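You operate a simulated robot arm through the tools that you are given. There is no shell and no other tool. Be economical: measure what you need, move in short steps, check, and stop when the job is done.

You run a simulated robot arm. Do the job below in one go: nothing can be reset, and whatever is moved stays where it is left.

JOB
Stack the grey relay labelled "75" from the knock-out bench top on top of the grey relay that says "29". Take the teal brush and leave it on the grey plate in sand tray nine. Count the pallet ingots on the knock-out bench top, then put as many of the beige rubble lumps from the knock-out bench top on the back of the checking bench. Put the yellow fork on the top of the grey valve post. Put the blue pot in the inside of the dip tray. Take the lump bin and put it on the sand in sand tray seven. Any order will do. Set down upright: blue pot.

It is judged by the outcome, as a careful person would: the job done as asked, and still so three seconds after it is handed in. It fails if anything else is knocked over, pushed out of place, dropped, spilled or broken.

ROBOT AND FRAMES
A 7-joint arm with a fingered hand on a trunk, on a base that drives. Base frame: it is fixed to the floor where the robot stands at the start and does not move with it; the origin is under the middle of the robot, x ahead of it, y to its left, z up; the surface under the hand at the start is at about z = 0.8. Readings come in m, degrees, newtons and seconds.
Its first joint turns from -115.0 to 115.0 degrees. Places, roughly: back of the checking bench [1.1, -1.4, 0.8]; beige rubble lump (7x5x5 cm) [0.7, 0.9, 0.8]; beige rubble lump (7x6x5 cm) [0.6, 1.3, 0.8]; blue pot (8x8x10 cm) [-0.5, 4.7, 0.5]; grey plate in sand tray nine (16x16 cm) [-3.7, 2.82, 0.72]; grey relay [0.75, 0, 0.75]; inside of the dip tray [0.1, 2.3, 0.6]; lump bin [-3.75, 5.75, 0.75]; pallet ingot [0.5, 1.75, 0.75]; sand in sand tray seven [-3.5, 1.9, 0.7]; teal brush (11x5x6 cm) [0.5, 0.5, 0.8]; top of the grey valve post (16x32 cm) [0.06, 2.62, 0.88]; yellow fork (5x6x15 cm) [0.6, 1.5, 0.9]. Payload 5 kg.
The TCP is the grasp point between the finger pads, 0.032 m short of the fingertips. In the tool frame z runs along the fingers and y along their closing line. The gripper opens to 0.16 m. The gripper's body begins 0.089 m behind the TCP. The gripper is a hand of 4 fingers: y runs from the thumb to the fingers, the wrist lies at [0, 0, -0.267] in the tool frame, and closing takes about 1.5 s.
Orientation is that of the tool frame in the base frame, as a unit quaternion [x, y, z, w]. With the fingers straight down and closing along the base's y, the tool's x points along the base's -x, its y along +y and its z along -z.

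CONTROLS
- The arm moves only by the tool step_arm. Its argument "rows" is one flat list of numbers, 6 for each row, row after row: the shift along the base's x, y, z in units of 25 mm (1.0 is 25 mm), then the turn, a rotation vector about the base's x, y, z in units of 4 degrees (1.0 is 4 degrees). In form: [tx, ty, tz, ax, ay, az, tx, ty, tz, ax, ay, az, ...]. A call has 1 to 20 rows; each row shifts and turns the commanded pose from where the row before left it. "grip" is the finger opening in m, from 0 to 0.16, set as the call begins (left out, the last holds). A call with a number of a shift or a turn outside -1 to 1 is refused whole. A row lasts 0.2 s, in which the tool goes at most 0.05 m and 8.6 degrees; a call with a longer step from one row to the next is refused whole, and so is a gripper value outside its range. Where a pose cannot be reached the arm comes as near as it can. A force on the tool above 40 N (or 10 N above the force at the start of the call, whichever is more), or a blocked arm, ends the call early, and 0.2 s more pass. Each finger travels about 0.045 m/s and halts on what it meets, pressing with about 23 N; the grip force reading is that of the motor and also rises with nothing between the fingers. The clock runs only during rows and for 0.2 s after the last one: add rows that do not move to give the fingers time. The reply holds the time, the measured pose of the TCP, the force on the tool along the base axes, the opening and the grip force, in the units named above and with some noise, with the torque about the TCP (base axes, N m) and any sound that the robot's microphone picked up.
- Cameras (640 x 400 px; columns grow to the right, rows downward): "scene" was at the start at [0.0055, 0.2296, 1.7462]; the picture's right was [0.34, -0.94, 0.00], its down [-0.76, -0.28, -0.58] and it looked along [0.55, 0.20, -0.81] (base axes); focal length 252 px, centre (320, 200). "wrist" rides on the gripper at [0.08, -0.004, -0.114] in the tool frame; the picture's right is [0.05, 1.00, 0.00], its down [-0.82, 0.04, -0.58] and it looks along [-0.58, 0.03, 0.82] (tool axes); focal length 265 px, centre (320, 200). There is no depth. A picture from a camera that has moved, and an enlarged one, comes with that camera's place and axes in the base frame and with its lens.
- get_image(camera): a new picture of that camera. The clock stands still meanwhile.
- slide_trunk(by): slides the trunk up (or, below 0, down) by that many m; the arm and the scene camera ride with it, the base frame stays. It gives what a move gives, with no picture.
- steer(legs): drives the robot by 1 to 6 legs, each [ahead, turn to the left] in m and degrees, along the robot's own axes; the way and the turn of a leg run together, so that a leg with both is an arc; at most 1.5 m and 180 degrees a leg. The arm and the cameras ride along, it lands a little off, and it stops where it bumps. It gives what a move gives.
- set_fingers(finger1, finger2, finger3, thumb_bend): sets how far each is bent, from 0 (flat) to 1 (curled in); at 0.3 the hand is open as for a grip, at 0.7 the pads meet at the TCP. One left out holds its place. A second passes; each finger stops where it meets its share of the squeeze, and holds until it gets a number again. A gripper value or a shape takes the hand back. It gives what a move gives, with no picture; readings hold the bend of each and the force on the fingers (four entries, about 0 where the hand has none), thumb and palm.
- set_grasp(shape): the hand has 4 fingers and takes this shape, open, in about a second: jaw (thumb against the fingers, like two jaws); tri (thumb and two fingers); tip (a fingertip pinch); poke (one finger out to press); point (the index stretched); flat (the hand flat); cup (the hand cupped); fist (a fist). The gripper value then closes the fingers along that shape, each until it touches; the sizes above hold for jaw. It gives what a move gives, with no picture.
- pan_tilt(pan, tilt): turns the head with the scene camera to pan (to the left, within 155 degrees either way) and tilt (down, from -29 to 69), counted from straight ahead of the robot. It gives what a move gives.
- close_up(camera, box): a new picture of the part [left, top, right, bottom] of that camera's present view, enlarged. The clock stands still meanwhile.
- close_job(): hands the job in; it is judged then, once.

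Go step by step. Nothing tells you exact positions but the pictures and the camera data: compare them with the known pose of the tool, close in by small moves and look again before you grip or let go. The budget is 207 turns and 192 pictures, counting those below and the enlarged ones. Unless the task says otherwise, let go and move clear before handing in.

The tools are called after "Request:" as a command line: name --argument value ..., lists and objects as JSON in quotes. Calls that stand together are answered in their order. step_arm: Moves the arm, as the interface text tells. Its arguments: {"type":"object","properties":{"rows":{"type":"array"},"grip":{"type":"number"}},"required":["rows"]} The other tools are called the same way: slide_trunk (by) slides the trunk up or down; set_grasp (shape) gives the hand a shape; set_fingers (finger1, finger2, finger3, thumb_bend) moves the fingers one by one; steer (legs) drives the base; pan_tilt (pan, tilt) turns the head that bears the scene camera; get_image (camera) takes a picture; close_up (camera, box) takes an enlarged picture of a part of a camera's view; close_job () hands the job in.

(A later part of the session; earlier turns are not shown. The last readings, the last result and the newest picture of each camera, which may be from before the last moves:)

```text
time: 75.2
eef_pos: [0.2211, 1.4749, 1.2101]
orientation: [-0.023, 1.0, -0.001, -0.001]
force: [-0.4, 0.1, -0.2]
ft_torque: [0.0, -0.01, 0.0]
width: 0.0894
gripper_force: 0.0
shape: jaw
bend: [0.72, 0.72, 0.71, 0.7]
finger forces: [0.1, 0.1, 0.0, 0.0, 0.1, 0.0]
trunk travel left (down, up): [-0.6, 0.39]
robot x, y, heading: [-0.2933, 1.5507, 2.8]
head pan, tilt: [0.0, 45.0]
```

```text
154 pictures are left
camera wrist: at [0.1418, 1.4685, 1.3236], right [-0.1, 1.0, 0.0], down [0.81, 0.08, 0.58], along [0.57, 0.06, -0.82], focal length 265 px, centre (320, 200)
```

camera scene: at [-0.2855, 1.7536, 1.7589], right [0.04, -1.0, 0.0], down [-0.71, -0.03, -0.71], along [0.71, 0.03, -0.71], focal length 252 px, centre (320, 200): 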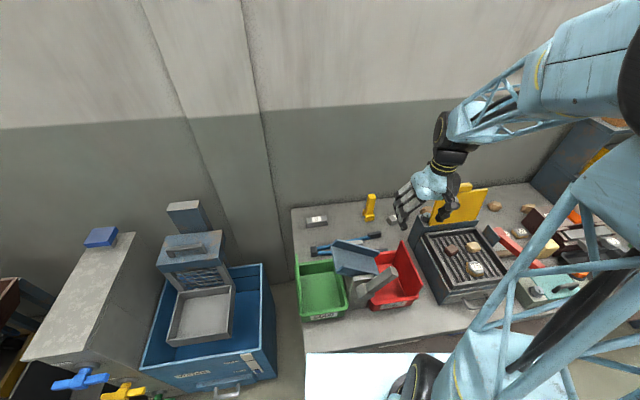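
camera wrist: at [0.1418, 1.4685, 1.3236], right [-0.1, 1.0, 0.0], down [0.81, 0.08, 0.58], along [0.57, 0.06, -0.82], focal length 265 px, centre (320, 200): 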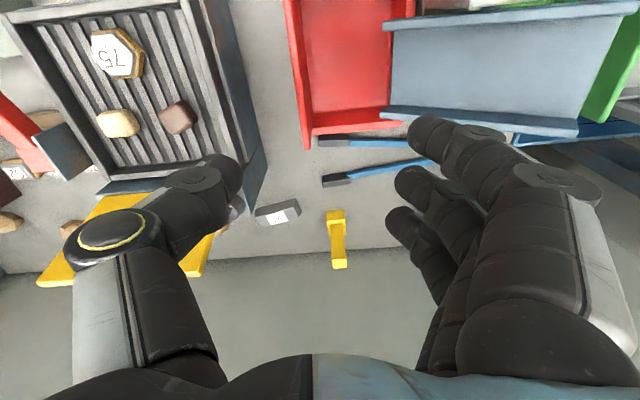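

The fork stands at about (0.54,1.55), clear all round. I move above it.

Request:
step_arm --rows '[0.3, 1, 0, 0, 0, 0, 0.5, 1, 0, 0, 0, 0, 1, 1, 0, 0, 0, 0, 1, 0.1, 0, 0, 0, 0, 1, 0, 0, 0, 0, 0, 1, 0, 0, 0, 0, 0, 1, 0, 0, 0, 0, 0, 1, 0, 0, 0, 0, 0, 1, 0, 0, 0, 0, 0, 1, 0, 0, 0, 0, 0, 1, 0, 0, 0, 0, 0, 1, 0, 0, 0, 0, 0, 1, 0, 0, 0, 0, 0, 1, 0, -1, 0, 0, 0, 1, 0, -1, 0, 0, 0, 0, 0, -1, 0, 0, 0, 0, 0, -1, 0, 0, 0]'

Request:
get_image --camera "wrist"

```text
time: 78.8
eef_pos: [0.5645, 1.5524, 1.1098]
orientation: [-0.023, 1.0, 0.0, -0.001]
force: [0.4, 0.5, -0.1]
ft_torque: [-0.01, 0.01, -0.02]
width: 0.0895
gripper_force: 0.2
shape: jaw
bend: [0.72, 0.72, 0.71, 0.7]
finger forces: [0.0, 0.1, 0.0, 0.1, 0.0, 0.1]
trunk travel left (down, up): [-0.6, 0.39]
robot x, y, heading: [-0.2953, 1.5487, 2.6]
head pan, tilt: [0.0, 45.0]
```

```text
153 pictures are left
camera wrist: at [0.4863, 1.5452, 1.2223], right [-0.1, 1.0, 0.0], down [0.81, 0.08, 0.58], along [0.57, 0.06, -0.82], focal length 265 px, centre (320, 200)
```

wrist: 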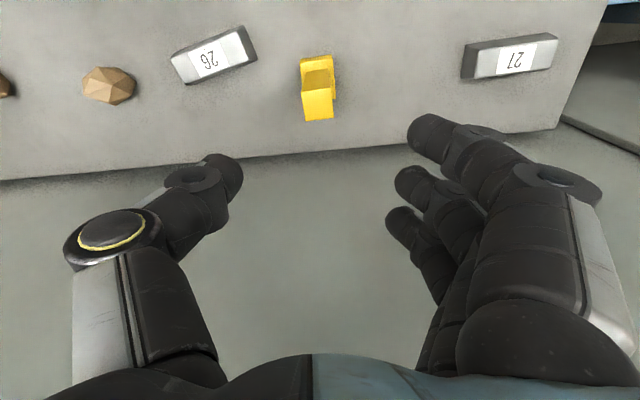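

Request:
close_up --camera "wrist" --box '[250, 30, 390, 150]'

Request:
close_up --camera "scene" --box '[340, 170, 420, 230]'

```text
3.33 times, centred on (320, 90) of wrist
camera zoom: at [0.4863, 1.5452, 1.2223], right [-0.1, 1.0, 0.0], down [0.81, 0.08, 0.58], along [0.57, 0.06, -0.82], focal length 885 px, centre (320, 567)
```

zoom: 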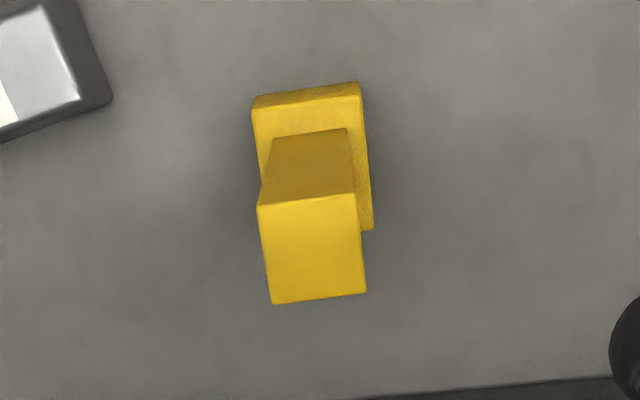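

```text
6.67 times, centred on (380, 200) of scene
camera zoom: at [-0.2848, 1.7535, 1.7589], right [0.04, -1.0, 0.0], down [-0.71, -0.03, -0.71], along [0.71, 0.03, -0.71], focal length 1681 px, centre (-80, 200)
```

zoom: 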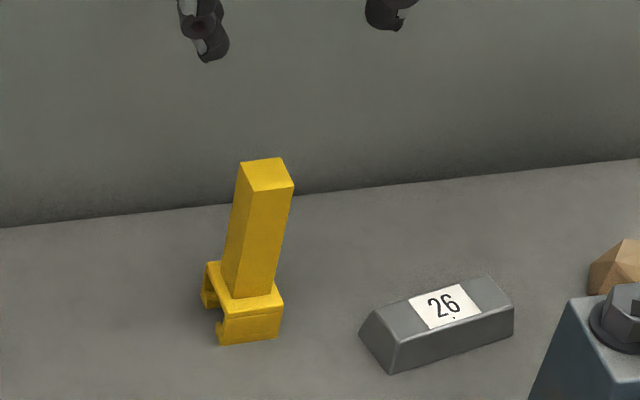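

The fork has a square post on a block foot. I lower to its post and grip.

Request:
step_arm --rows '[-0.3, 0, -1, 0, 0, 0, 0, 0, -1, 0, 0, 0, 0, 0, -1, 0, 0, 0, 0, 0, -1, 0, 0, 0, 0, 0, -1, 0, 0, 0, 0, 0, -1, 0, 0, 0, 0, 0, -1, 0, 0, 0, 0, 0, -1, 0, 0, 0]'

Request:
step_arm --rows '[0, 0, 0, 0, 0, 0, 0, 0, 0, 0, 0, 0, 0, 0, 0, 0, 0, 0, 0, 0, 0, 0, 0, 0, 0, 0, 0, 0, 0, 0, 0, 0, 0, 0, 0, 0, 0, 0, 0, 0, 0, 0, 0, 0, 0, 0, 0, 0]' --grip 0.01

Request:
get_image --camera "wrist"

```text
time: 80.6
eef_pos: [0.5582, 1.5522, 0.9092]
orientation: [-0.022, 1.0, 0.001, 0.0]
force: [-0.3, 0.0, 0.4]
ft_torque: [0.0, 0.03, 0.01]
width: 0.0892
gripper_force: 0.1
shape: jaw
bend: [0.72, 0.72, 0.71, 0.7]
finger forces: [0.0, 0.0, 0.0, 0.0, 0.0, 0.0]
trunk travel left (down, up): [-0.6, 0.39]
robot x, y, heading: [-0.2931, 1.5526, 2.8]
head pan, tilt: [0.0, 45.0]
```

```text
time: 82.4
eef_pos: [0.5586, 1.5516, 0.9092]
orientation: [-0.023, 1.0, 0.0, 0.0]
force: [-1.0, 0.0, 2.2]
ft_torque: [0.14, 0.03, 0.03]
width: 0.0097
gripper_force: 22.8
shape: jaw
bend: [0.68, 0.72, 0.68, 0.71]
finger forces: [0.0, 13.7, 0.0, 0.0, 13.6, 0.1]
trunk travel left (down, up): [-0.6, 0.39]
robot x, y, heading: [-0.2925, 1.5493, 2.5]
head pan, tilt: [0.0, 45.0]
```

```text
150 pictures are left
camera wrist: at [0.479, 1.5442, 1.0228], right [-0.1, 1.0, 0.0], down [0.81, 0.08, 0.58], along [0.57, 0.06, -0.82], focal length 265 px, centre (320, 200)
```

wrist: 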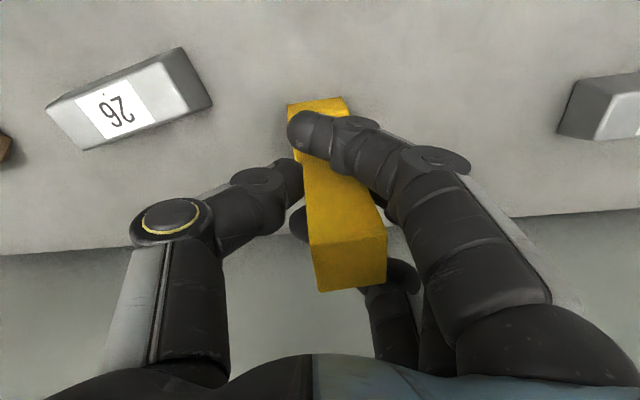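

Held between middle finger and thumb. I lift and check stability.

Request:
step_arm --rows '[0, 0, 1, 0, 0, 0, 0, 0, 1, 0, 0, 0, 0, 0, 1, 0, 0, 0, 0, 0, 1, 0, 0, 0, 0, 0, 1, 0, 0, 0, 0, 0, 1, 0, 0, 0, 0, 0, 1, 0, 0, 0, 0, 0, 1, 0, 0, 0, 0, 0, 1, 0, 0, 0, 0, 0, 1, 0, 0, 0, 0, 0, 1, 0, 0, 0, 0, 0, 1, 0, 0, 0]'

Request:
get_image --camera "wrist"

Request:
close_up --camera "scene" --box '[340, 90, 500, 210]'

```text
time: 85.0
eef_pos: [0.5567, 1.5524, 1.2135]
orientation: [-0.022, 1.0, 0.0, 0.0]
force: [-0.8, 1.2, -2.4]
ft_torque: [-0.03, 0.01, 0.01]
width: 0.0091
gripper_force: 22.4
shape: jaw
bend: [0.68, 0.71, 0.68, 0.71]
finger forces: [0.0, 12.9, 0.0, 0.0, 12.5, 0.0]
trunk travel left (down, up): [-0.6, 0.39]
robot x, y, heading: [-0.2914, 1.5466, 2.7]
head pan, tilt: [0.0, 45.0]
```

```text
149 pictures are left
camera wrist: at [0.479, 1.5453, 1.3257], right [-0.1, 1.0, 0.0], down [0.81, 0.08, 0.58], along [0.57, 0.06, -0.82], focal length 265 px, centre (320, 200)
```

wrist: 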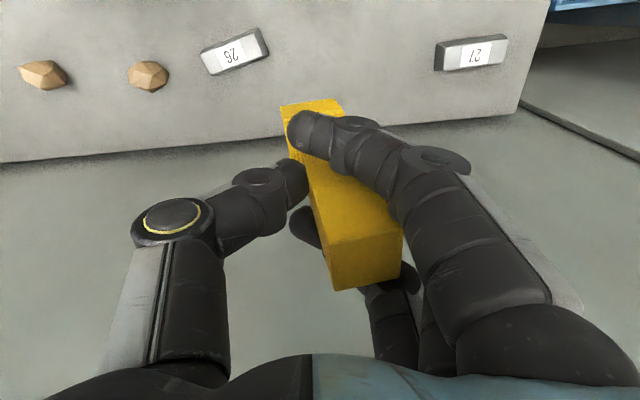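

```text
3.33 times, centred on (420, 150) of scene
camera zoom: at [-0.2858, 1.7537, 1.7589], right [0.04, -1.0, 0.0], down [-0.71, -0.03, -0.71], along [0.71, 0.03, -0.71], focal length 840 px, centre (-13, 367)
```

zoom: 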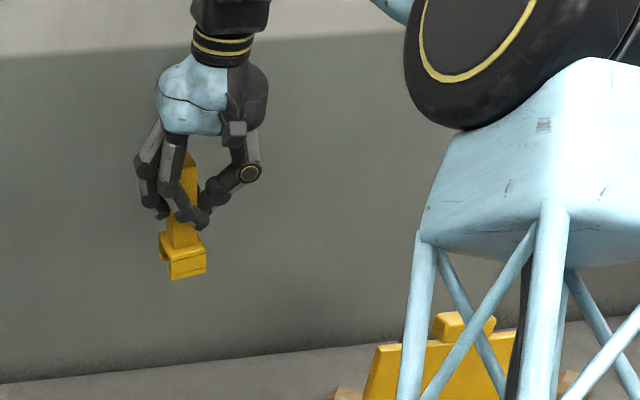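

The fork hangs nearly upright. I retract and raise, then drive round to in front of the valve post.

Request:
step_arm --rows '[-1, 0, 1, 0, 0, 0, -1, 0, 1, 0, 0, 0, -1, 0, 1, 0, 0, 0, -1, 0, 1, 0, 0, 0, -1, 0, 0, 0, 0, 0, -1, 0, 0, 0, 0, 0, -1, 0, 0, 0, 0, 0, -1, 0, 0, 0, 0, 0, -1, 0, 0, 0, 0, 0, -1, 0, 0, 0, 0, 0]'

Request:
steer --legs '[[-0.4, 0], [0, 87], [0.82, 0], [0, -90]]'

Request:
pan_tilt --pan 20 --tilt 45

Request:
get_image --camera "scene"

Request:
get_image --camera "wrist"

```text
time: 87.2
eef_pos: [0.3085, 1.5539, 1.3108]
orientation: [-0.022, 1.0, 0.001, -0.001]
force: [-0.3, -0.3, -2.1]
ft_torque: [-0.06, 0.0, -0.03]
width: 0.0093
gripper_force: 23.0
shape: jaw
bend: [0.68, 0.71, 0.68, 0.71]
finger forces: [0.0, 12.9, 0.0, 0.0, 12.5, 0.0]
trunk travel left (down, up): [-0.6, 0.39]
robot x, y, heading: [-0.2925, 1.5463, 2.6]
head pan, tilt: [0.0, 45.0]
```

```text
time: 101.6
eef_pos: [-0.0997, 2.3725, 1.3098]
orientation: [-0.026, 1.0, 0.0, -0.002]
force: [-0.1, 0.0, -1.7]
ft_torque: [0.01, 0.01, 0.0]
width: 0.009
gripper_force: 22.6
shape: jaw
bend: [0.68, 0.71, 0.68, 0.71]
finger forces: [0.0, 12.8, 0.1, 0.0, 12.5, 0.0]
trunk travel left (down, up): [-0.6, 0.39]
robot x, y, heading: [-0.6993, 2.3592, 3.2]
head pan, tilt: [0.0, 45.0]
```

```text
time: 102.4
eef_pos: [-0.0992, 2.3716, 1.3096]
orientation: [-0.026, 1.0, 0.0, 0.0]
force: [-0.3, -0.5, -1.4]
ft_torque: [-0.06, 0.03, 0.01]
width: 0.0091
gripper_force: 22.9
shape: jaw
bend: [0.68, 0.71, 0.68, 0.71]
finger forces: [0.0, 12.8, 0.1, 0.1, 12.4, 0.0]
trunk travel left (down, up): [-0.6, 0.39]
robot x, y, heading: [-0.7013, 2.3596, 2.6]
head pan, tilt: [20.0, 45.0]
```

```text
147 pictures are left
camera scene: at [-0.7001, 2.5948, 1.7589], right [0.39, -0.92, 0.0], down [-0.65, -0.28, -0.71], along [0.65, 0.28, -0.71], focal length 252 px, centre (320, 200)
```

scene: 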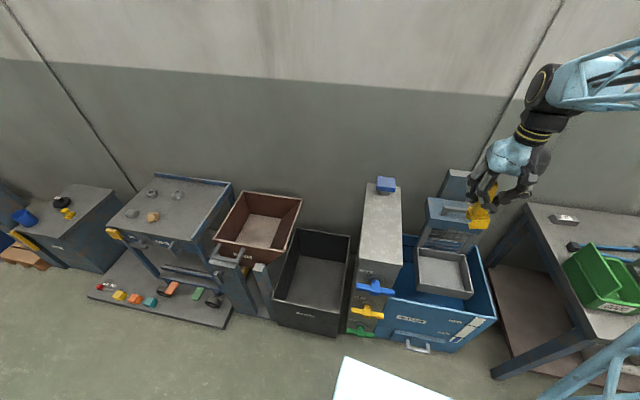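

```text
146 pictures are left
camera wrist: at [-0.1781, 2.3635, 1.4227], right [-0.1, 0.99, 0.0], down [0.81, 0.08, 0.58], along [0.57, 0.06, -0.82], focal length 265 px, centre (320, 200)
```

wrist: 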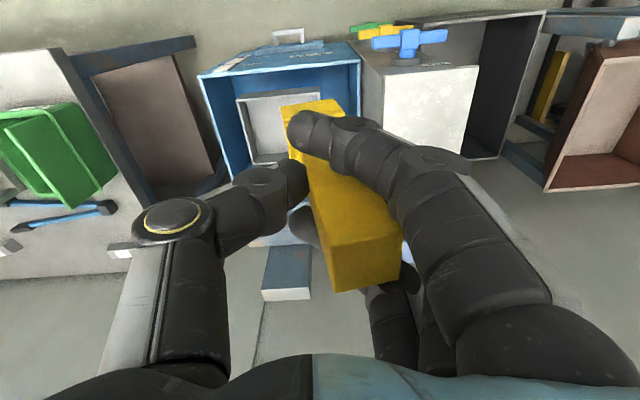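

The post top is centred about (0.06,2.62). I carry the fork above it, levelling it about 8°, then look.

Request:
step_arm --rows '[0.5, 1, 0, 1, 0, 0, 0.5, 1, 0, 1, 0, 0, 0.5, 1, 0, 0, 0, 0, 0.5, 1, 0, 0, 0, 0, 0.5, 1, 0, 0, 0, 0, 0.5, 1, 0, 0, 0, 0, 0.5, 1, 0, 0, 0, 0, 0.5, 1, 0, 0, 0, 0, 0.5, 1, -1, 0, 0, 0, 0.5, 1, -1, 0, 0, 0, 0, 0, -1, 0, 0, 0, 0, 0, -1, 0, 0, 0, 0, 0, -1, 0, 0, 0, 0, 0, -1, 0, 0, 0]'

Request:
get_image --camera "wrist"

Request:
close_up --camera "scene" --box '[320, 110, 480, 270]'

```text
time: 105.4
eef_pos: [0.0274, 2.6202, 1.1595]
orientation: [-0.026, 0.997, 0.07, 0.002]
force: [1.0, -0.4, -3.1]
ft_torque: [0.0, 0.03, -0.01]
width: 0.0091
gripper_force: 23.1
shape: jaw
bend: [0.68, 0.71, 0.68, 0.71]
finger forces: [0.0, 12.7, 0.2, 0.0, 12.7, 0.0]
trunk travel left (down, up): [-0.6, 0.39]
robot x, y, heading: [-0.6997, 2.3612, 2.9]
head pan, tilt: [20.0, 45.0]
```

```text
145 pictures are left
camera wrist: at [-0.0526, 2.5973, 1.2714], right [-0.1, 0.98, 0.14], down [0.81, 0.0, 0.58], along [0.57, 0.17, -0.8], focal length 265 px, centre (320, 200)
```

wrist: 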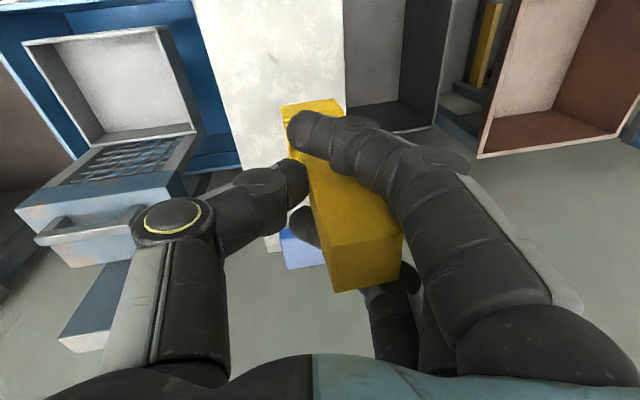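

```text
2.50 times, centred on (400, 190) of scene
camera zoom: at [-0.6996, 2.5951, 1.7589], right [0.39, -0.92, 0.0], down [-0.65, -0.28, -0.71], along [0.65, 0.28, -0.71], focal length 630 px, centre (120, 225)
```

zoom: 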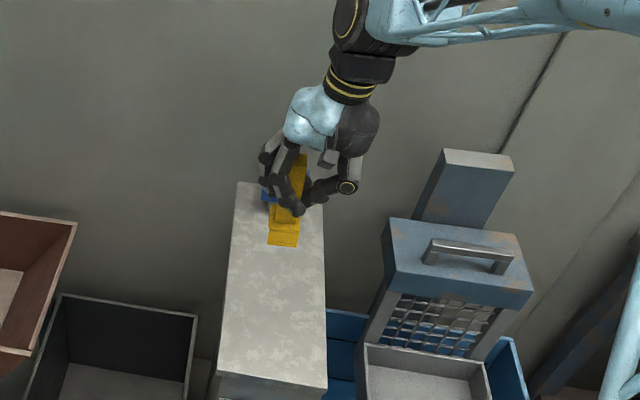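

Fork is vertical and over the post centre. I lower gently until contact.

Request:
step_arm --rows '[0, 0, -1, 0, 0, 0, 0, 0, -1, 0, 0, 0, 0, 0, -1, 0, 0, 0, 0, 0, -1, 0, 0, 0, 0, 0, -1, 0, 0, 0, 0, 0, -0.8, 0, 0, 0, 0, 0, 0, 0, 0, 0]'

Request:
close_up --camera "scene" --box '[320, 110, 480, 270]'

Request:
get_image --camera "wrist"

```text
time: 107.0
eef_pos: [0.0265, 2.6221, 1.013]
orientation: [-0.027, 0.997, 0.07, 0.001]
force: [-0.7, 0.3, -2.2]
ft_torque: [-0.02, 0.02, 0.02]
width: 0.0092
gripper_force: 22.7
shape: jaw
bend: [0.68, 0.71, 0.68, 0.72]
finger forces: [0.1, 12.9, 0.1, 0.0, 12.7, 0.1]
trunk travel left (down, up): [-0.6, 0.39]
robot x, y, heading: [-0.6997, 2.3615, 3.3]
head pan, tilt: [20.0, 45.0]
```

```text
2.50 times, centred on (400, 190) of scene
camera zoom: at [-0.7001, 2.595, 1.759], right [0.39, -0.92, 0.0], down [-0.65, -0.28, -0.71], along [0.65, 0.28, -0.71], focal length 630 px, centre (120, 225)
```

zoom: 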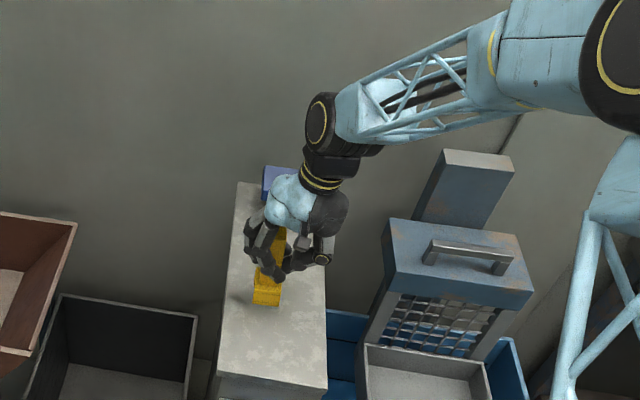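

```text
142 pictures are left
camera wrist: at [-0.0518, 2.5985, 1.1243], right [-0.1, 0.98, 0.14], down [0.81, 0.0, 0.58], along [0.57, 0.17, -0.8], focal length 265 px, centre (320, 200)
```

wrist: 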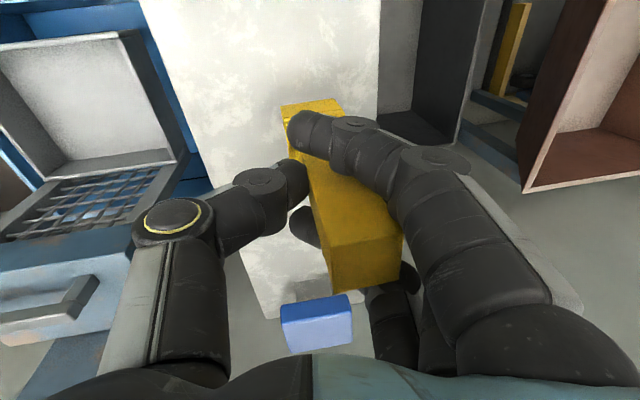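

Request:
step_arm --rows '[0, 0, -0.3, 0, 0, 0, 0, 0, -0.3, 0, 0, 0, 0, 0, -0.2, 0, 0, 0]'

Request:
step_arm --rows '[0, 0, -0.15, 0, 0, 0, 0, 0, 0, 0, 0, 0]'

Request:
close_up --camera "scene" --box '[360, 180, 430, 250]'

```text
time: 107.8
eef_pos: [0.0271, 2.6229, 0.9943]
orientation: [-0.026, 0.997, 0.07, 0.001]
force: [-0.1, -0.3, -2.2]
ft_torque: [0.01, 0.02, 0.03]
width: 0.0093
gripper_force: 23.1
shape: jaw
bend: [0.68, 0.71, 0.68, 0.72]
finger forces: [0.0, 12.7, 0.1, 0.1, 12.7, 0.0]
trunk travel left (down, up): [-0.6, 0.39]
robot x, y, heading: [-0.7038, 2.3612, 2.9]
head pan, tilt: [20.0, 45.0]
```

```text
time: 108.4
eef_pos: [0.0248, 2.6215, 0.9902]
orientation: [-0.026, 0.997, 0.07, 0.002]
force: [0.6, 0.8, -2.7]
ft_torque: [0.01, 0.0, 0.03]
width: 0.0093
gripper_force: 22.9
shape: jaw
bend: [0.68, 0.71, 0.68, 0.72]
finger forces: [0.0, 12.9, 0.1, 0.1, 12.7, 0.0]
trunk travel left (down, up): [-0.6, 0.39]
robot x, y, heading: [-0.6988, 2.3616, 3.2]
head pan, tilt: [20.0, 45.0]
```

```text
5.71 times, centred on (395, 215) of scene
camera zoom: at [-0.6999, 2.595, 1.7589], right [0.39, -0.92, 0.0], down [-0.65, -0.28, -0.71], along [0.65, 0.28, -0.71], focal length 1441 px, centre (-109, 114)
```

zoom: 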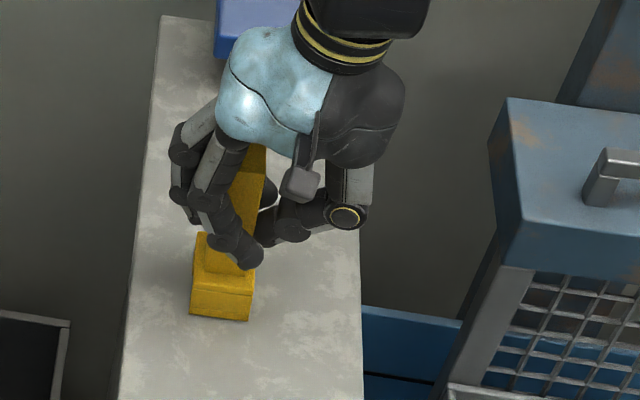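

Request:
step_arm --rows '[0, 0, -0.12, 0, 0, 0, 0, 0, -0.1, 0, 0, 0, 0, 0, 0, 0, 0, 0]'

Request:
step_arm --rows '[0, 0, -0.12, 0, 0, 0, 0, 0, 0, 0, 0, 0]'

```text
time: 109.2
eef_pos: [0.027, 2.6216, 0.9871]
orientation: [-0.027, 0.997, 0.07, 0.003]
force: [2.6, -1.9, 10.3]
ft_torque: [0.11, 0.02, -0.02]
width: 0.0095
gripper_force: 22.6
shape: jaw
bend: [0.68, 0.71, 0.68, 0.72]
finger forces: [0.1, 13.3, 0.5, 0.1, 15.9, 0.0]
trunk travel left (down, up): [-0.6, 0.39]
robot x, y, heading: [-0.7005, 2.362, 2.9]
head pan, tilt: [20.0, 45.0]
```

```text
time: 109.8
eef_pos: [0.0261, 2.6211, 0.9839]
orientation: [-0.024, 0.997, 0.07, 0.002]
force: [5.2, -4.9, 23.1]
ft_torque: [0.2, -0.09, 0.05]
width: 0.011
gripper_force: 23.0
shape: jaw
bend: [0.68, 0.71, 0.68, 0.73]
finger forces: [0.0, 14.6, 1.3, 0.0, 21.5, 0.0]
trunk travel left (down, up): [-0.6, 0.39]
robot x, y, heading: [-0.701, 2.3596, 2.9]
head pan, tilt: [20.0, 45.0]
```

Contact made; I ease off a touch and release.

Request:
step_arm --rows '[0, 0, 0.16, 0, 0, 0, 0, 0, 0, 0, 0, 0]'

Request:
step_arm --rows '[0, 0, 0, 0, 0, 0, 0, 0, 0, 0, 0, 0, 0, 0, 0, 0, 0, 0, 0, 0, 0, 0, 0, 0, 0, 0, 0, 0, 0, 0, 0, 0, 0, 0, 0, 0, 0, 0, 0, 0, 0, 0]' --grip 0.09

Request:
get_image --camera "wrist"

```text
time: 110.4
eef_pos: [0.025, 2.6219, 0.9848]
orientation: [-0.027, 0.997, 0.07, 0.001]
force: [0.5, -1.5, 2.8]
ft_torque: [0.01, 0.03, 0.0]
width: 0.0104
gripper_force: 23.2
shape: jaw
bend: [0.68, 0.71, 0.68, 0.73]
finger forces: [0.1, 12.8, 0.8, 0.0, 14.1, 0.0]
trunk travel left (down, up): [-0.6, 0.39]
robot x, y, heading: [-0.701, 2.3634, 2.9]
head pan, tilt: [20.0, 45.0]
```

```text
time: 112.0
eef_pos: [0.0256, 2.6231, 0.9862]
orientation: [-0.027, 0.997, 0.07, 0.001]
force: [0.7, 0.0, -0.5]
ft_torque: [-0.01, 0.0, 0.0]
width: 0.0892
gripper_force: 0.0
shape: jaw
bend: [0.71, 0.72, 0.71, 0.7]
finger forces: [0.1, 0.0, 0.0, 0.1, 0.0, 0.1]
trunk travel left (down, up): [-0.6, 0.39]
robot x, y, heading: [-0.7029, 2.3622, 2.7]
head pan, tilt: [20.0, 45.0]
```

```text
140 pictures are left
camera wrist: at [-0.0534, 2.5983, 1.097], right [-0.1, 0.98, 0.14], down [0.81, 0.0, 0.58], along [0.57, 0.17, -0.8], focal length 265 px, centre (320, 200)
```

wrist: 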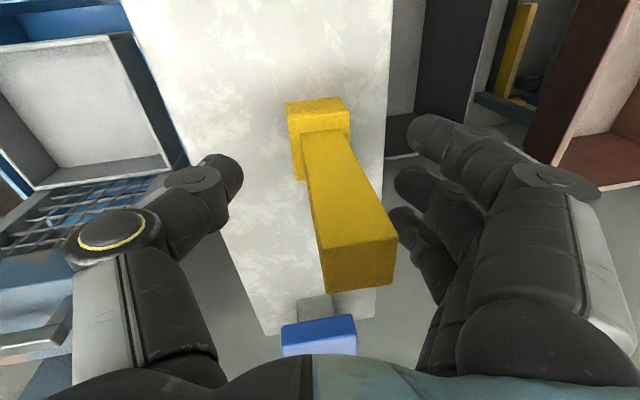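

The fork stands on the post. I lift clear, level the hand, and look towards the blue pot.

Request:
step_arm --rows '[0, 0, 1, 0, 0, 0, 0, 0, 1, 0, 0, 0, 0, 0, 1, 0, 0, 0, 0, 0, 1, 0, 0, 0, 0, 0, 1, 0, 0, 0, 0, 0, 1, 0, 0, 0, 0, 0, 1, 0, 0, 0, 0, 0, 1, 0, 0, 0, -1, -1, 1, -1, 0, 0, -1, -1, 0.5, -1, 0, 0, -1, -1, 0, 0, 0, 0, -1, -1, 0, 0, 0, 0, -1, -1, 0, 0, 0, 0, -1, -1, 0, 0, 0, 0]'

Request:
close_up --camera "scene" --box '[320, 130, 500, 310]'

Request:
pan_tilt --pan 75 --tilt 35

Request:
get_image --camera "scene"

```text
time: 115.0
eef_pos: [-0.1244, 2.4699, 1.2268]
orientation: [-0.027, 1.0, -0.001, 0.0]
force: [-0.1, -0.3, 0.0]
ft_torque: [0.03, -0.02, -0.01]
width: 0.0895
gripper_force: 0.0
shape: jaw
bend: [0.71, 0.72, 0.71, 0.7]
finger forces: [0.1, 0.1, 0.1, 0.0, 0.0, 0.0]
trunk travel left (down, up): [-0.6, 0.39]
robot x, y, heading: [-0.6984, 2.3632, 2.9]
head pan, tilt: [20.0, 45.0]
```

```text
2.22 times, centred on (410, 220) of scene
camera zoom: at [-0.7011, 2.5945, 1.759], right [0.39, -0.92, 0.0], down [-0.65, -0.28, -0.71], along [0.65, 0.28, -0.71], focal length 560 px, centre (120, 156)
```

zoom: 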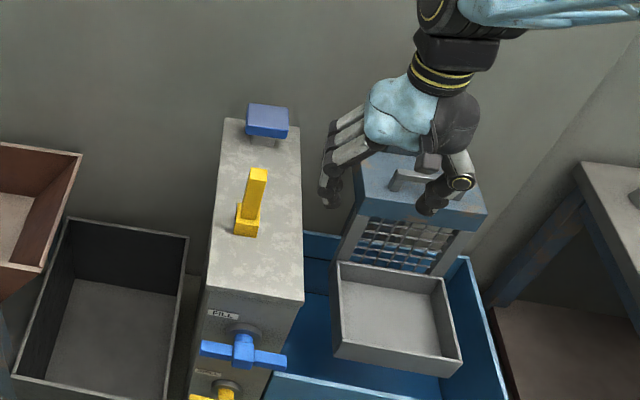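

```text
time: 116.2
eef_pos: [-0.1229, 2.4723, 1.2268]
orientation: [-0.026, 1.0, -0.001, 0.0]
force: [-0.2, -0.3, 0.6]
ft_torque: [-0.03, -0.01, 0.02]
width: 0.0894
gripper_force: 0.1
shape: jaw
bend: [0.71, 0.72, 0.71, 0.7]
finger forces: [0.0, 0.1, 0.0, 0.1, 0.1, 0.0]
trunk travel left (down, up): [-0.6, 0.39]
robot x, y, heading: [-0.7061, 2.3591, 3.0]
head pan, tilt: [75.0, 35.0]
```

```text
138 pictures are left
camera scene: at [-0.7566, 2.6493, 1.7737], right [0.98, -0.21, 0.0], down [-0.12, -0.56, -0.82], along [0.17, 0.8, -0.57], focal length 252 px, centre (320, 200)
```

scene: 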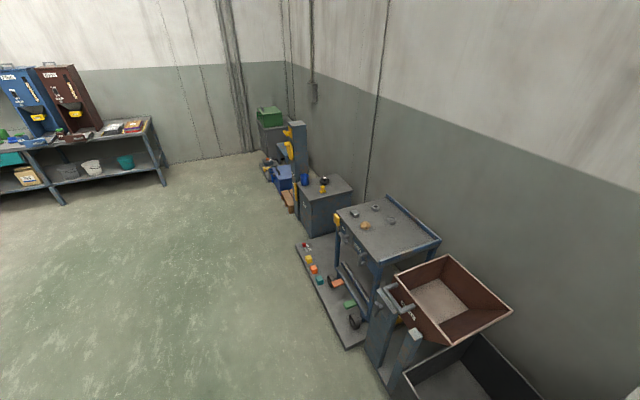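

The fork is placed well. I zoom in on the blue item on the small cabinet.

Request:
close_up --camera "scene" --box '[240, 100, 400, 240]'

```text
2.86 times, centred on (320, 170) of scene
camera zoom: at [-0.7566, 2.6493, 1.7737], right [0.98, -0.21, 0.0], down [-0.12, -0.56, -0.82], along [0.17, 0.8, -0.57], focal length 720 px, centre (320, 286)
```

zoom: 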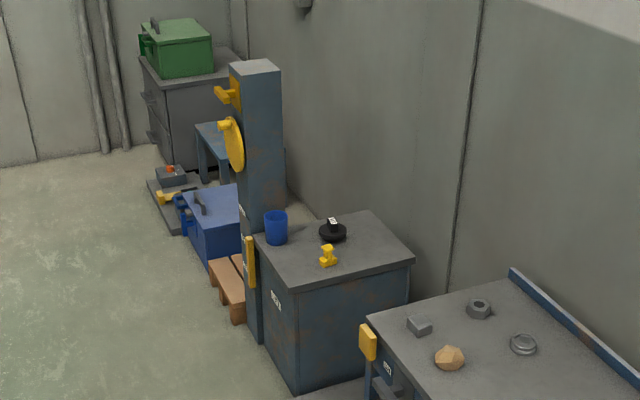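

The blue pot is at about (-0.47,4.7) on the small cabinet. I drive in front of it.

Request:
steer --legs '[[-0.4, 0], [0, 87], [1.2, 0], [1.14, 0], [0, -90]]'

Request:
pan_tilt --pan 0 --tilt 50

Request:
get_image --camera "scene"

Request:
get_image --camera "wrist"

```text
time: 137.9
eef_pos: [-0.5748, 4.7843, 1.2275]
orientation: [-0.01, 1.0, 0.0, -0.001]
force: [0.7, -0.6, 0.1]
ft_torque: [0.01, 0.01, 0.01]
width: 0.0894
gripper_force: 0.1
shape: jaw
bend: [0.71, 0.72, 0.71, 0.7]
finger forces: [0.1, 0.1, 0.1, 0.0, 0.0, 0.0]
trunk travel left (down, up): [-0.6, 0.39]
robot x, y, heading: [-1.1573, 4.6904, 0.9]
head pan, tilt: [75.0, 35.0]
```

```text
time: 139.3
eef_pos: [-0.5751, 4.7833, 1.2273]
orientation: [-0.009, 1.0, 0.0, -0.001]
force: [0.3, 0.1, 0.0]
ft_torque: [-0.01, 0.02, 0.01]
width: 0.0895
gripper_force: 0.1
shape: jaw
bend: [0.71, 0.72, 0.71, 0.7]
finger forces: [0.0, 0.1, 0.0, 0.0, 0.0, 0.0]
trunk travel left (down, up): [-0.6, 0.39]
robot x, y, heading: [-1.1541, 4.6935, 1.1]
head pan, tilt: [0.0, 50.0]
```

```text
136 pictures are left
camera scene: at [-1.146, 4.899, 1.752], right [0.02, -1.0, 0.0], down [-0.77, -0.01, -0.64], along [0.64, 0.01, -0.77], focal length 252 px, centre (320, 200)
```

scene: 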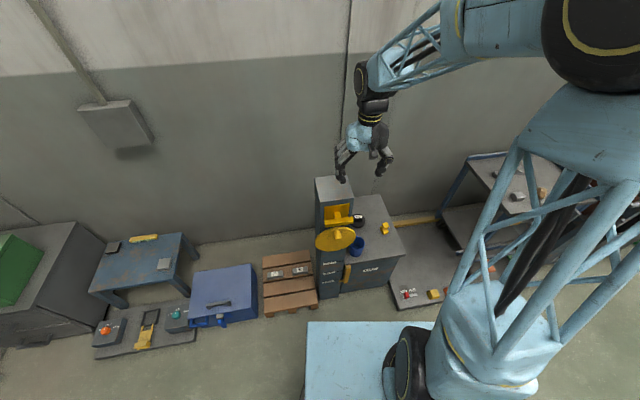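

```text
135 pictures are left
camera wrist: at [-0.6541, 4.7785, 1.3404], right [-0.07, 1.0, 0.0], down [0.81, 0.06, 0.58], along [0.58, 0.04, -0.82], focal length 265 px, centre (320, 200)
```

wrist: 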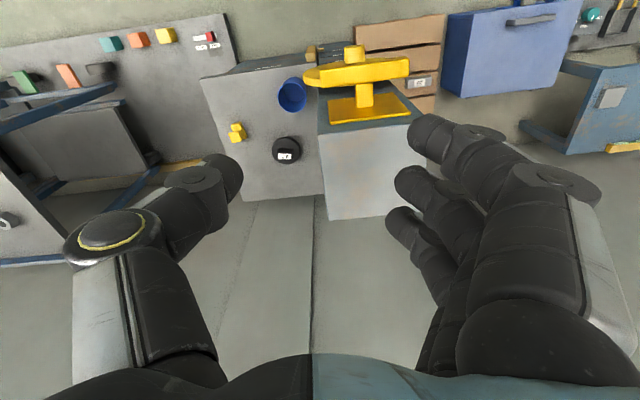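

The pot is at about (-0.475,4.72), beside a column with a yellow wheel. I'll turn the hand 90° so its narrow side faces the column, and check the pallet with ingots seen on the floor.

Request:
step_arm --rows '[0, -1, 0, 0, 0, 1, 0, -1, 0, 0, 0, 1, 1, -0.5, 0, 0, 0, 1, 1, 0, 0, 0, 0, 1, 1, 0, 0, 0, 0, 1, 1, 0, 0, 0, 0, 1, 0, 0, 0, 0, 0, 1, 0, 0, 0, 0, 0, 1, 0, 0, 0, 0, 0, 1, 0, 0, 0, 0, 0, 1, 0, 0, 0, 0, 0, 1, 0, 0, 0, 0, 0, 1, 0, 0, 0, 0, 0, 1, 0, 0, 0, 0, 0, 1, 0, 0, 0, 0, 0, 1, 0, 0, 0, 0, 0, 1, 0, 0, 0, 0, 0, 1, 0, 0, 0, 0, 0, 1, 0, 0, 0, 0, 0, 1, 0, 0, 0, 0, 0, 1]' --grip 0.13

Request:
step_arm --rows '[0, 0, 0, 0, 0, 1, 0, 0, 0, 0, 0, 1, 0, 0, 0, 0, 0, 0.2]'

Request:
close_up --camera "scene" --box '[240, 150, 430, 320]'

Request:
get_image --camera "wrist"

```text
time: 143.5
eef_pos: [-0.4759, 4.7213, 1.227]
orientation: [-0.65, 0.76, -0.001, -0.001]
force: [-0.2, -0.1, 0.5]
ft_torque: [0.05, -0.02, 0.02]
width: 0.1298
gripper_force: 0.0
shape: jaw
bend: [0.58, 0.58, 0.58, 0.54]
finger forces: [0.0, 0.0, 0.0, 0.0, 0.0, 0.0]
trunk travel left (down, up): [-0.6, 0.39]
robot x, y, heading: [-1.1536, 4.6968, 1.3]
head pan, tilt: [0.0, 50.0]
```

```text
time: 144.3
eef_pos: [-0.4749, 4.7207, 1.2269]
orientation: [0.708, -0.706, 0.0, 0.0]
force: [0.4, -0.4, -0.1]
ft_torque: [-0.01, -0.01, 0.01]
width: 0.1297
gripper_force: 0.1
shape: jaw
bend: [0.58, 0.58, 0.58, 0.54]
finger forces: [0.1, 0.0, 0.0, 0.0, 0.0, 0.0]
trunk travel left (down, up): [-0.6, 0.39]
robot x, y, heading: [-1.1566, 4.6943, 1.1]
head pan, tilt: [0.0, 50.0]
```

```text
2.35 times, centred on (335, 235) of scene
camera zoom: at [-1.146, 4.8988, 1.752], right [0.02, -1.0, 0.0], down [-0.77, -0.01, -0.64], along [0.64, 0.01, -0.77], focal length 593 px, centre (285, 118)
```

zoom: 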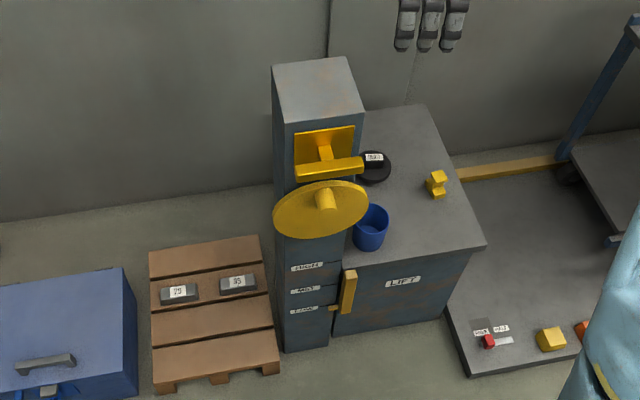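

```text
133 pictures are left
camera wrist: at [-0.4699, 4.6412, 1.3396], right [-1.0, -0.05, 0.0], down [-0.04, 0.82, 0.58], along [-0.03, 0.58, -0.82], focal length 265 px, centre (320, 200)
```

wrist: 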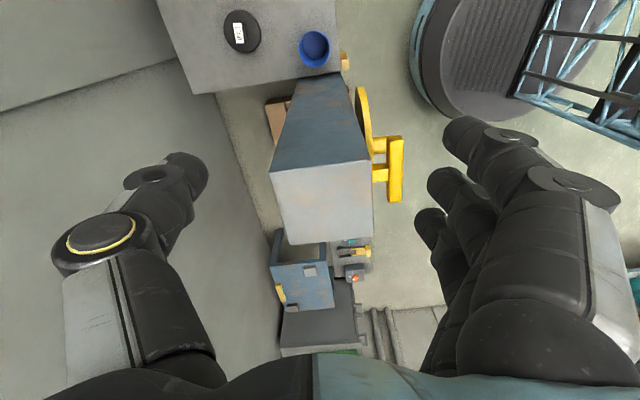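

The pallet ingots match the bench's 26 and 27, so the count is 2. I lower the trunk and approach the pot.

Request:
slide_trunk --by -0.3

Request:
step_arm --rows '[0.2, -0.3, -1, 0, 0, 0, 0, 0, -1, 0, 0, 0, 0, 0, -1, 0, 0, 0, 0, 0, -1, 0, 0, 0, 0, 0, -1, 0, 0, 0, 0, 0, -1, 0, 0, 0]'

Request:
get_image --camera "wrist"

Request:
close_up --camera "scene" --box '[240, 60, 460, 240]'

```text
time: 147.3
eef_pos: [-0.475, 4.7214, 0.9259]
orientation: [-0.707, 0.708, 0.0, 0.001]
force: [1.2, 0.1, 0.4]
ft_torque: [-0.03, -0.01, -0.02]
width: 0.1297
gripper_force: 0.0
shape: jaw
bend: [0.58, 0.58, 0.58, 0.54]
finger forces: [0.0, 0.0, 0.0, 0.0, 0.0, 0.0]
trunk travel left (down, up): [-0.3, 0.69]
robot x, y, heading: [-1.1555, 4.6979, 1.2]
head pan, tilt: [0.0, 50.0]
```

```text
time: 148.7
eef_pos: [-0.4696, 4.7145, 0.7769]
orientation: [-0.706, 0.708, -0.001, -0.001]
force: [1.1, -6.3, 2.1]
ft_torque: [0.24, 0.12, 0.47]
width: 0.1297
gripper_force: 0.1
shape: jaw
bend: [0.58, 0.58, 0.58, 0.54]
finger forces: [0.0, 0.1, 6.1, 0.0, 0.1, 0.0]
trunk travel left (down, up): [-0.3, 0.69]
robot x, y, heading: [-1.1589, 4.6939, 0.9]
head pan, tilt: [0.0, 50.0]
```

```text
132 pictures are left
camera wrist: at [-0.4642, 4.6347, 0.8901], right [-1.0, -0.05, 0.0], down [-0.04, 0.82, 0.58], along [-0.03, 0.58, -0.82], focal length 265 px, centre (320, 200)
```

wrist: 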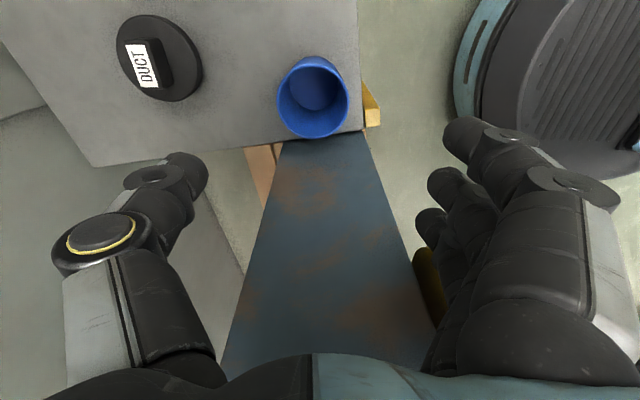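

```text
2.22 times, centred on (350, 150) of scene
camera zoom: at [-1.1461, 4.8983, 1.4522], right [0.02, -1.0, 0.0], down [-0.77, -0.01, -0.64], along [0.64, 0.01, -0.77], focal length 560 px, centre (253, 311)
```

zoom: 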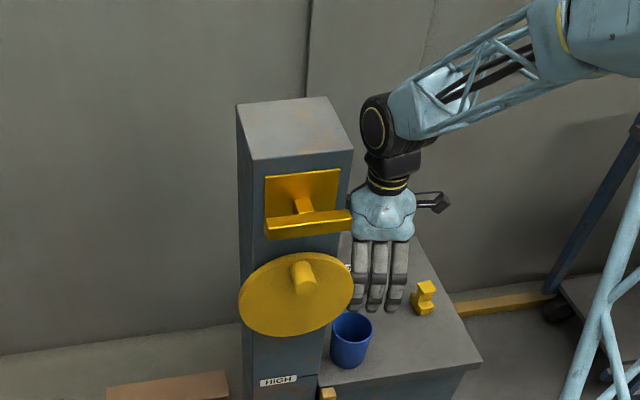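

Finger 3 touches the yellow wheel; I back away from it, rise, and turn the hand further (about 35°) so the fingers pass clear.

Request:
step_arm --rows '[0, -0.5, 0, 0, 0, 0, 0, -0.8, 0, 0, 0, 0, 0, 0, 1, 0, 0, 0, 0, 0, 1, 0, 0, 0, 0, 0, 1, 0, 0, 0, 0, 0, 1, 0, 0, 0, 0, 0, 0, 0, 0, 1, 0, 0, 0, 0, 0, 1, 0, 0, 0, 0, 0, 1, 0, 0, 0, 0, 0, 1, 0, 0, 0, 0, 0, 1, 0, 0, 0, 0, 0, 1, 0, 0, 0, 0, 0, 1, 0, 0, 0, 0, 0, 1, 0, 0, 0, 0, 0, 1]' --grip 0.12

Request:
get_image --camera "wrist"

Request:
close_up --camera "scene" --box '[240, 60, 460, 240]'

```text
time: 151.9
eef_pos: [-0.4699, 4.6797, 0.8775]
orientation: [0.891, -0.454, 0.001, 0.0]
force: [-0.4, 0.2, -0.1]
ft_torque: [-0.03, -0.01, 0.04]
width: 0.1202
gripper_force: 0.0
shape: jaw
bend: [0.63, 0.63, 0.63, 0.59]
finger forces: [0.0, 0.1, 0.0, 0.0, 0.1, 0.1]
trunk travel left (down, up): [-0.3, 0.69]
robot x, y, heading: [-1.1558, 4.6939, 1.2]
head pan, tilt: [0.0, 50.0]
```

```text
130 pictures are left
camera wrist: at [-0.4188, 4.6185, 0.9904], right [-0.78, -0.63, 0.0], down [-0.51, 0.64, 0.58], along [-0.36, 0.45, -0.82], focal length 265 px, centre (320, 200)
```

wrist: 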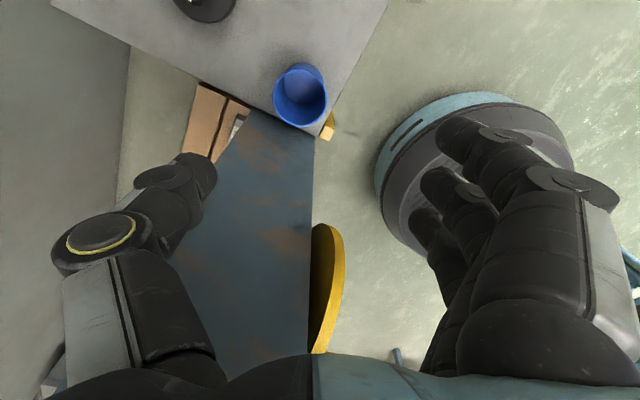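

```text
2.22 times, centred on (350, 150) of scene
camera zoom: at [-1.1461, 4.8987, 1.4521], right [0.02, -1.0, 0.0], down [-0.77, -0.01, -0.64], along [0.64, 0.01, -0.77], focal length 560 px, centre (253, 311)
```

zoom: 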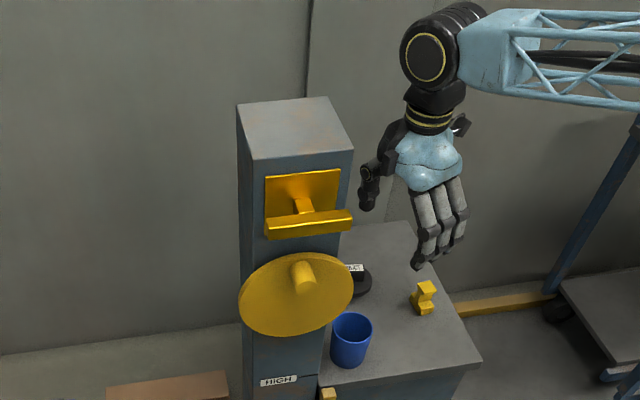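

Clear now. The pot is at (-0.46,4.714) with its rim at z≈0.575; I descend in two stages.

Request:
step_arm --rows '[0.4, 0.7, 0, 0, 0, 0, 0, 0.66, 0, 0, 0, 0, 0, 0, -1, 0, 0, 0, 0, 0, -1, 0, 0, 0, 0, 0, -1, 0, 0, 0, 0, 0, -1, 0, 0, 0, 0, 0, -1, 0, 0, 0, 0, 0, -1, 0, 0, 0, 0, 0, -1, 0, 0, 0, 0, 0, -1, 0, 0, 0, 0, 0, -1, 0, 0, 0]'

Request:
get_image --camera "wrist"

Request:
close_up --camera "scene" --box '[240, 60, 460, 240]'

```text
time: 154.3
eef_pos: [-0.4565, 4.7161, 0.6495]
orientation: [0.891, -0.455, 0.001, 0.001]
force: [-0.2, -0.9, 0.4]
ft_torque: [-0.01, -0.04, 0.02]
width: 0.1202
gripper_force: 0.2
shape: jaw
bend: [0.63, 0.63, 0.63, 0.59]
finger forces: [0.0, 0.0, 0.0, 0.0, 0.0, 0.0]
trunk travel left (down, up): [-0.3, 0.69]
robot x, y, heading: [-1.1554, 4.6962, 1.2]
head pan, tilt: [0.0, 50.0]
```

```text
128 pictures are left
camera wrist: at [-0.4061, 4.654, 0.7633], right [-0.78, -0.63, 0.0], down [-0.51, 0.64, 0.58], along [-0.36, 0.45, -0.82], focal length 265 px, centre (320, 200)
```

wrist: 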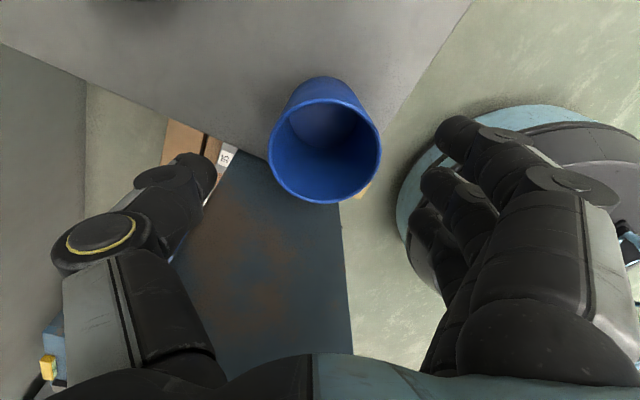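

```text
2.22 times, centred on (350, 150) of scene
camera zoom: at [-1.1461, 4.8987, 1.4521], right [0.02, -1.0, 0.0], down [-0.77, -0.01, -0.64], along [0.64, 0.01, -0.77], focal length 560 px, centre (253, 311)
```

zoom: 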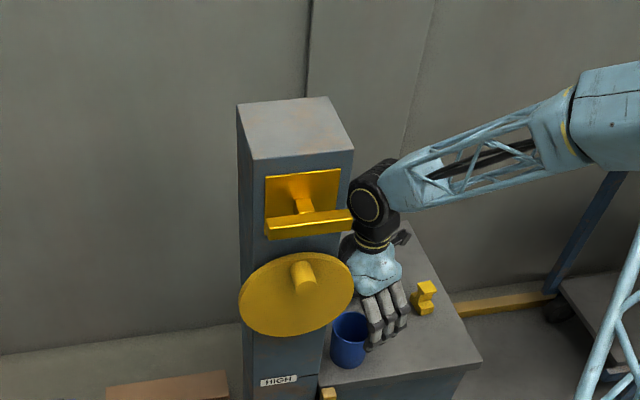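

Centred. I descend around the pot and close.

Request:
step_arm --rows '[-0.1, 0, -1, 0, 0, 0, 0, 0, -1, 0, 0, 0, 0, 0, -1, 0, 0, 0, 0, 0, -1, 0, 0, 0, 0, 0, -0.6, 0, 0, 0]'

Request:
step_arm --rows '[0, 0, 0, 0, 0, 0, 0, 0, 0, 0, 0, 0, 0, 0, 0, 0, 0, 0, 0, 0, 0, 0, 0, 0, 0, 0, 0, 0, 0, 0, 0, 0, 0, 0, 0, 0]' --grip 0.05

Request:
get_image --camera "wrist"

```text
time: 155.5
eef_pos: [-0.4611, 4.716, 0.5345]
orientation: [0.89, -0.455, 0.001, 0.0]
force: [0.0, -0.1, 0.2]
ft_torque: [-0.01, 0.02, -0.02]
width: 0.1204
gripper_force: 0.1
shape: jaw
bend: [0.63, 0.63, 0.63, 0.59]
finger forces: [0.0, 0.0, 0.0, 0.0, 0.0, 0.0]
trunk travel left (down, up): [-0.3, 0.69]
robot x, y, heading: [-1.1558, 4.6939, 1.1]
head pan, tilt: [0.0, 50.0]
```

```text
time: 156.9
eef_pos: [-0.4623, 4.7151, 0.5358]
orientation: [0.891, -0.455, 0.001, 0.0]
force: [0.6, 1.0, 0.1]
ft_torque: [0.01, 0.0, 0.0]
width: 0.0554
gripper_force: 22.9
shape: jaw
bend: [0.73, 0.73, 0.73, 0.7]
finger forces: [7.9, 6.6, 5.8, 0.0, 19.9, 0.0]
trunk travel left (down, up): [-0.3, 0.69]
robot x, y, heading: [-1.1535, 4.6941, 1.1]
head pan, tilt: [0.0, 50.0]
```

```text
126 pictures are left
camera wrist: at [-0.4104, 4.6533, 0.6483], right [-0.78, -0.63, 0.0], down [-0.51, 0.64, 0.58], along [-0.36, 0.45, -0.82], focal length 265 px, centre (320, 200)
```

wrist: 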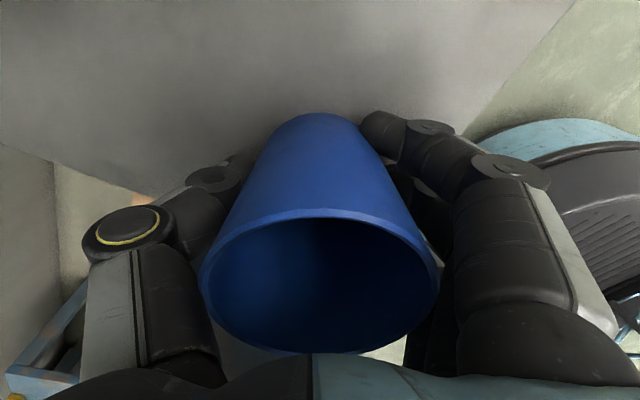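

All fingers hold the pot. I lift straight up, veering slightly away from the wheel, then raise the trunk.

Request:
step_arm --rows '[0, 0, 1, 0, 0, 0, 0, 0, 1, 0, 0, 0, 0, -0.2, 1, 0, 0, 0, 0, -0.3, 1, 0, 0, 0, 0, -0.3, 1, 0, 0, 0, 0, -0.3, 1, 0, 0, 0, 0, 0, 1, 0, 0, 0, 0, 0, 1, 0, 0, 0, 0, 0, 1, 0, 0, 0, 0, 0, 1, 0, 0, 0, 0, 0, 1, 0, 0, 0, 0, 0, 1, 0, 0, 0, 0, 0, 1, 0, 0, 0, 0, 0, 1, 0, 0, 0]'

Request:
slide_trunk --by 0.3

Request:
get_image --camera "scene"

```text
time: 159.9
eef_pos: [-0.4603, 4.6851, 0.8865]
orientation: [0.89, -0.456, 0.0, 0.0]
force: [-0.1, 0.2, -0.5]
ft_torque: [0.01, 0.01, 0.0]
width: 0.0553
gripper_force: 22.4
shape: jaw
bend: [0.73, 0.73, 0.73, 0.7]
finger forces: [7.9, 6.5, 5.9, 0.1, 20.1, 0.0]
trunk travel left (down, up): [-0.3, 0.69]
robot x, y, heading: [-1.1582, 4.6941, 1.0]
head pan, tilt: [0.0, 50.0]
```

```text
time: 162.9
eef_pos: [-0.4608, 4.6844, 1.1856]
orientation: [0.891, -0.455, -0.001, 0.0]
force: [-0.7, 0.0, -0.5]
ft_torque: [0.01, 0.0, -0.02]
width: 0.0552
gripper_force: 23.3
shape: jaw
bend: [0.73, 0.73, 0.73, 0.7]
finger forces: [7.9, 6.6, 5.9, 0.0, 20.0, 0.1]
trunk travel left (down, up): [-0.6, 0.39]
robot x, y, heading: [-1.1575, 4.6953, 1.1]
head pan, tilt: [0.0, 50.0]
```

```text
125 pictures are left
camera scene: at [-1.1458, 4.8987, 1.752], right [0.02, -1.0, 0.0], down [-0.77, -0.01, -0.64], along [0.64, 0.01, -0.77], focal length 252 px, centre (320, 200)
```

scene: 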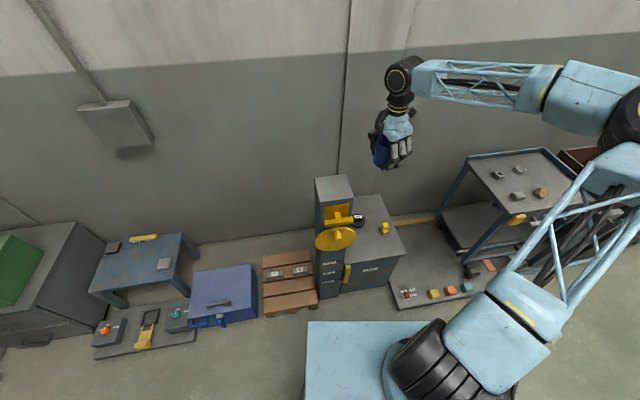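

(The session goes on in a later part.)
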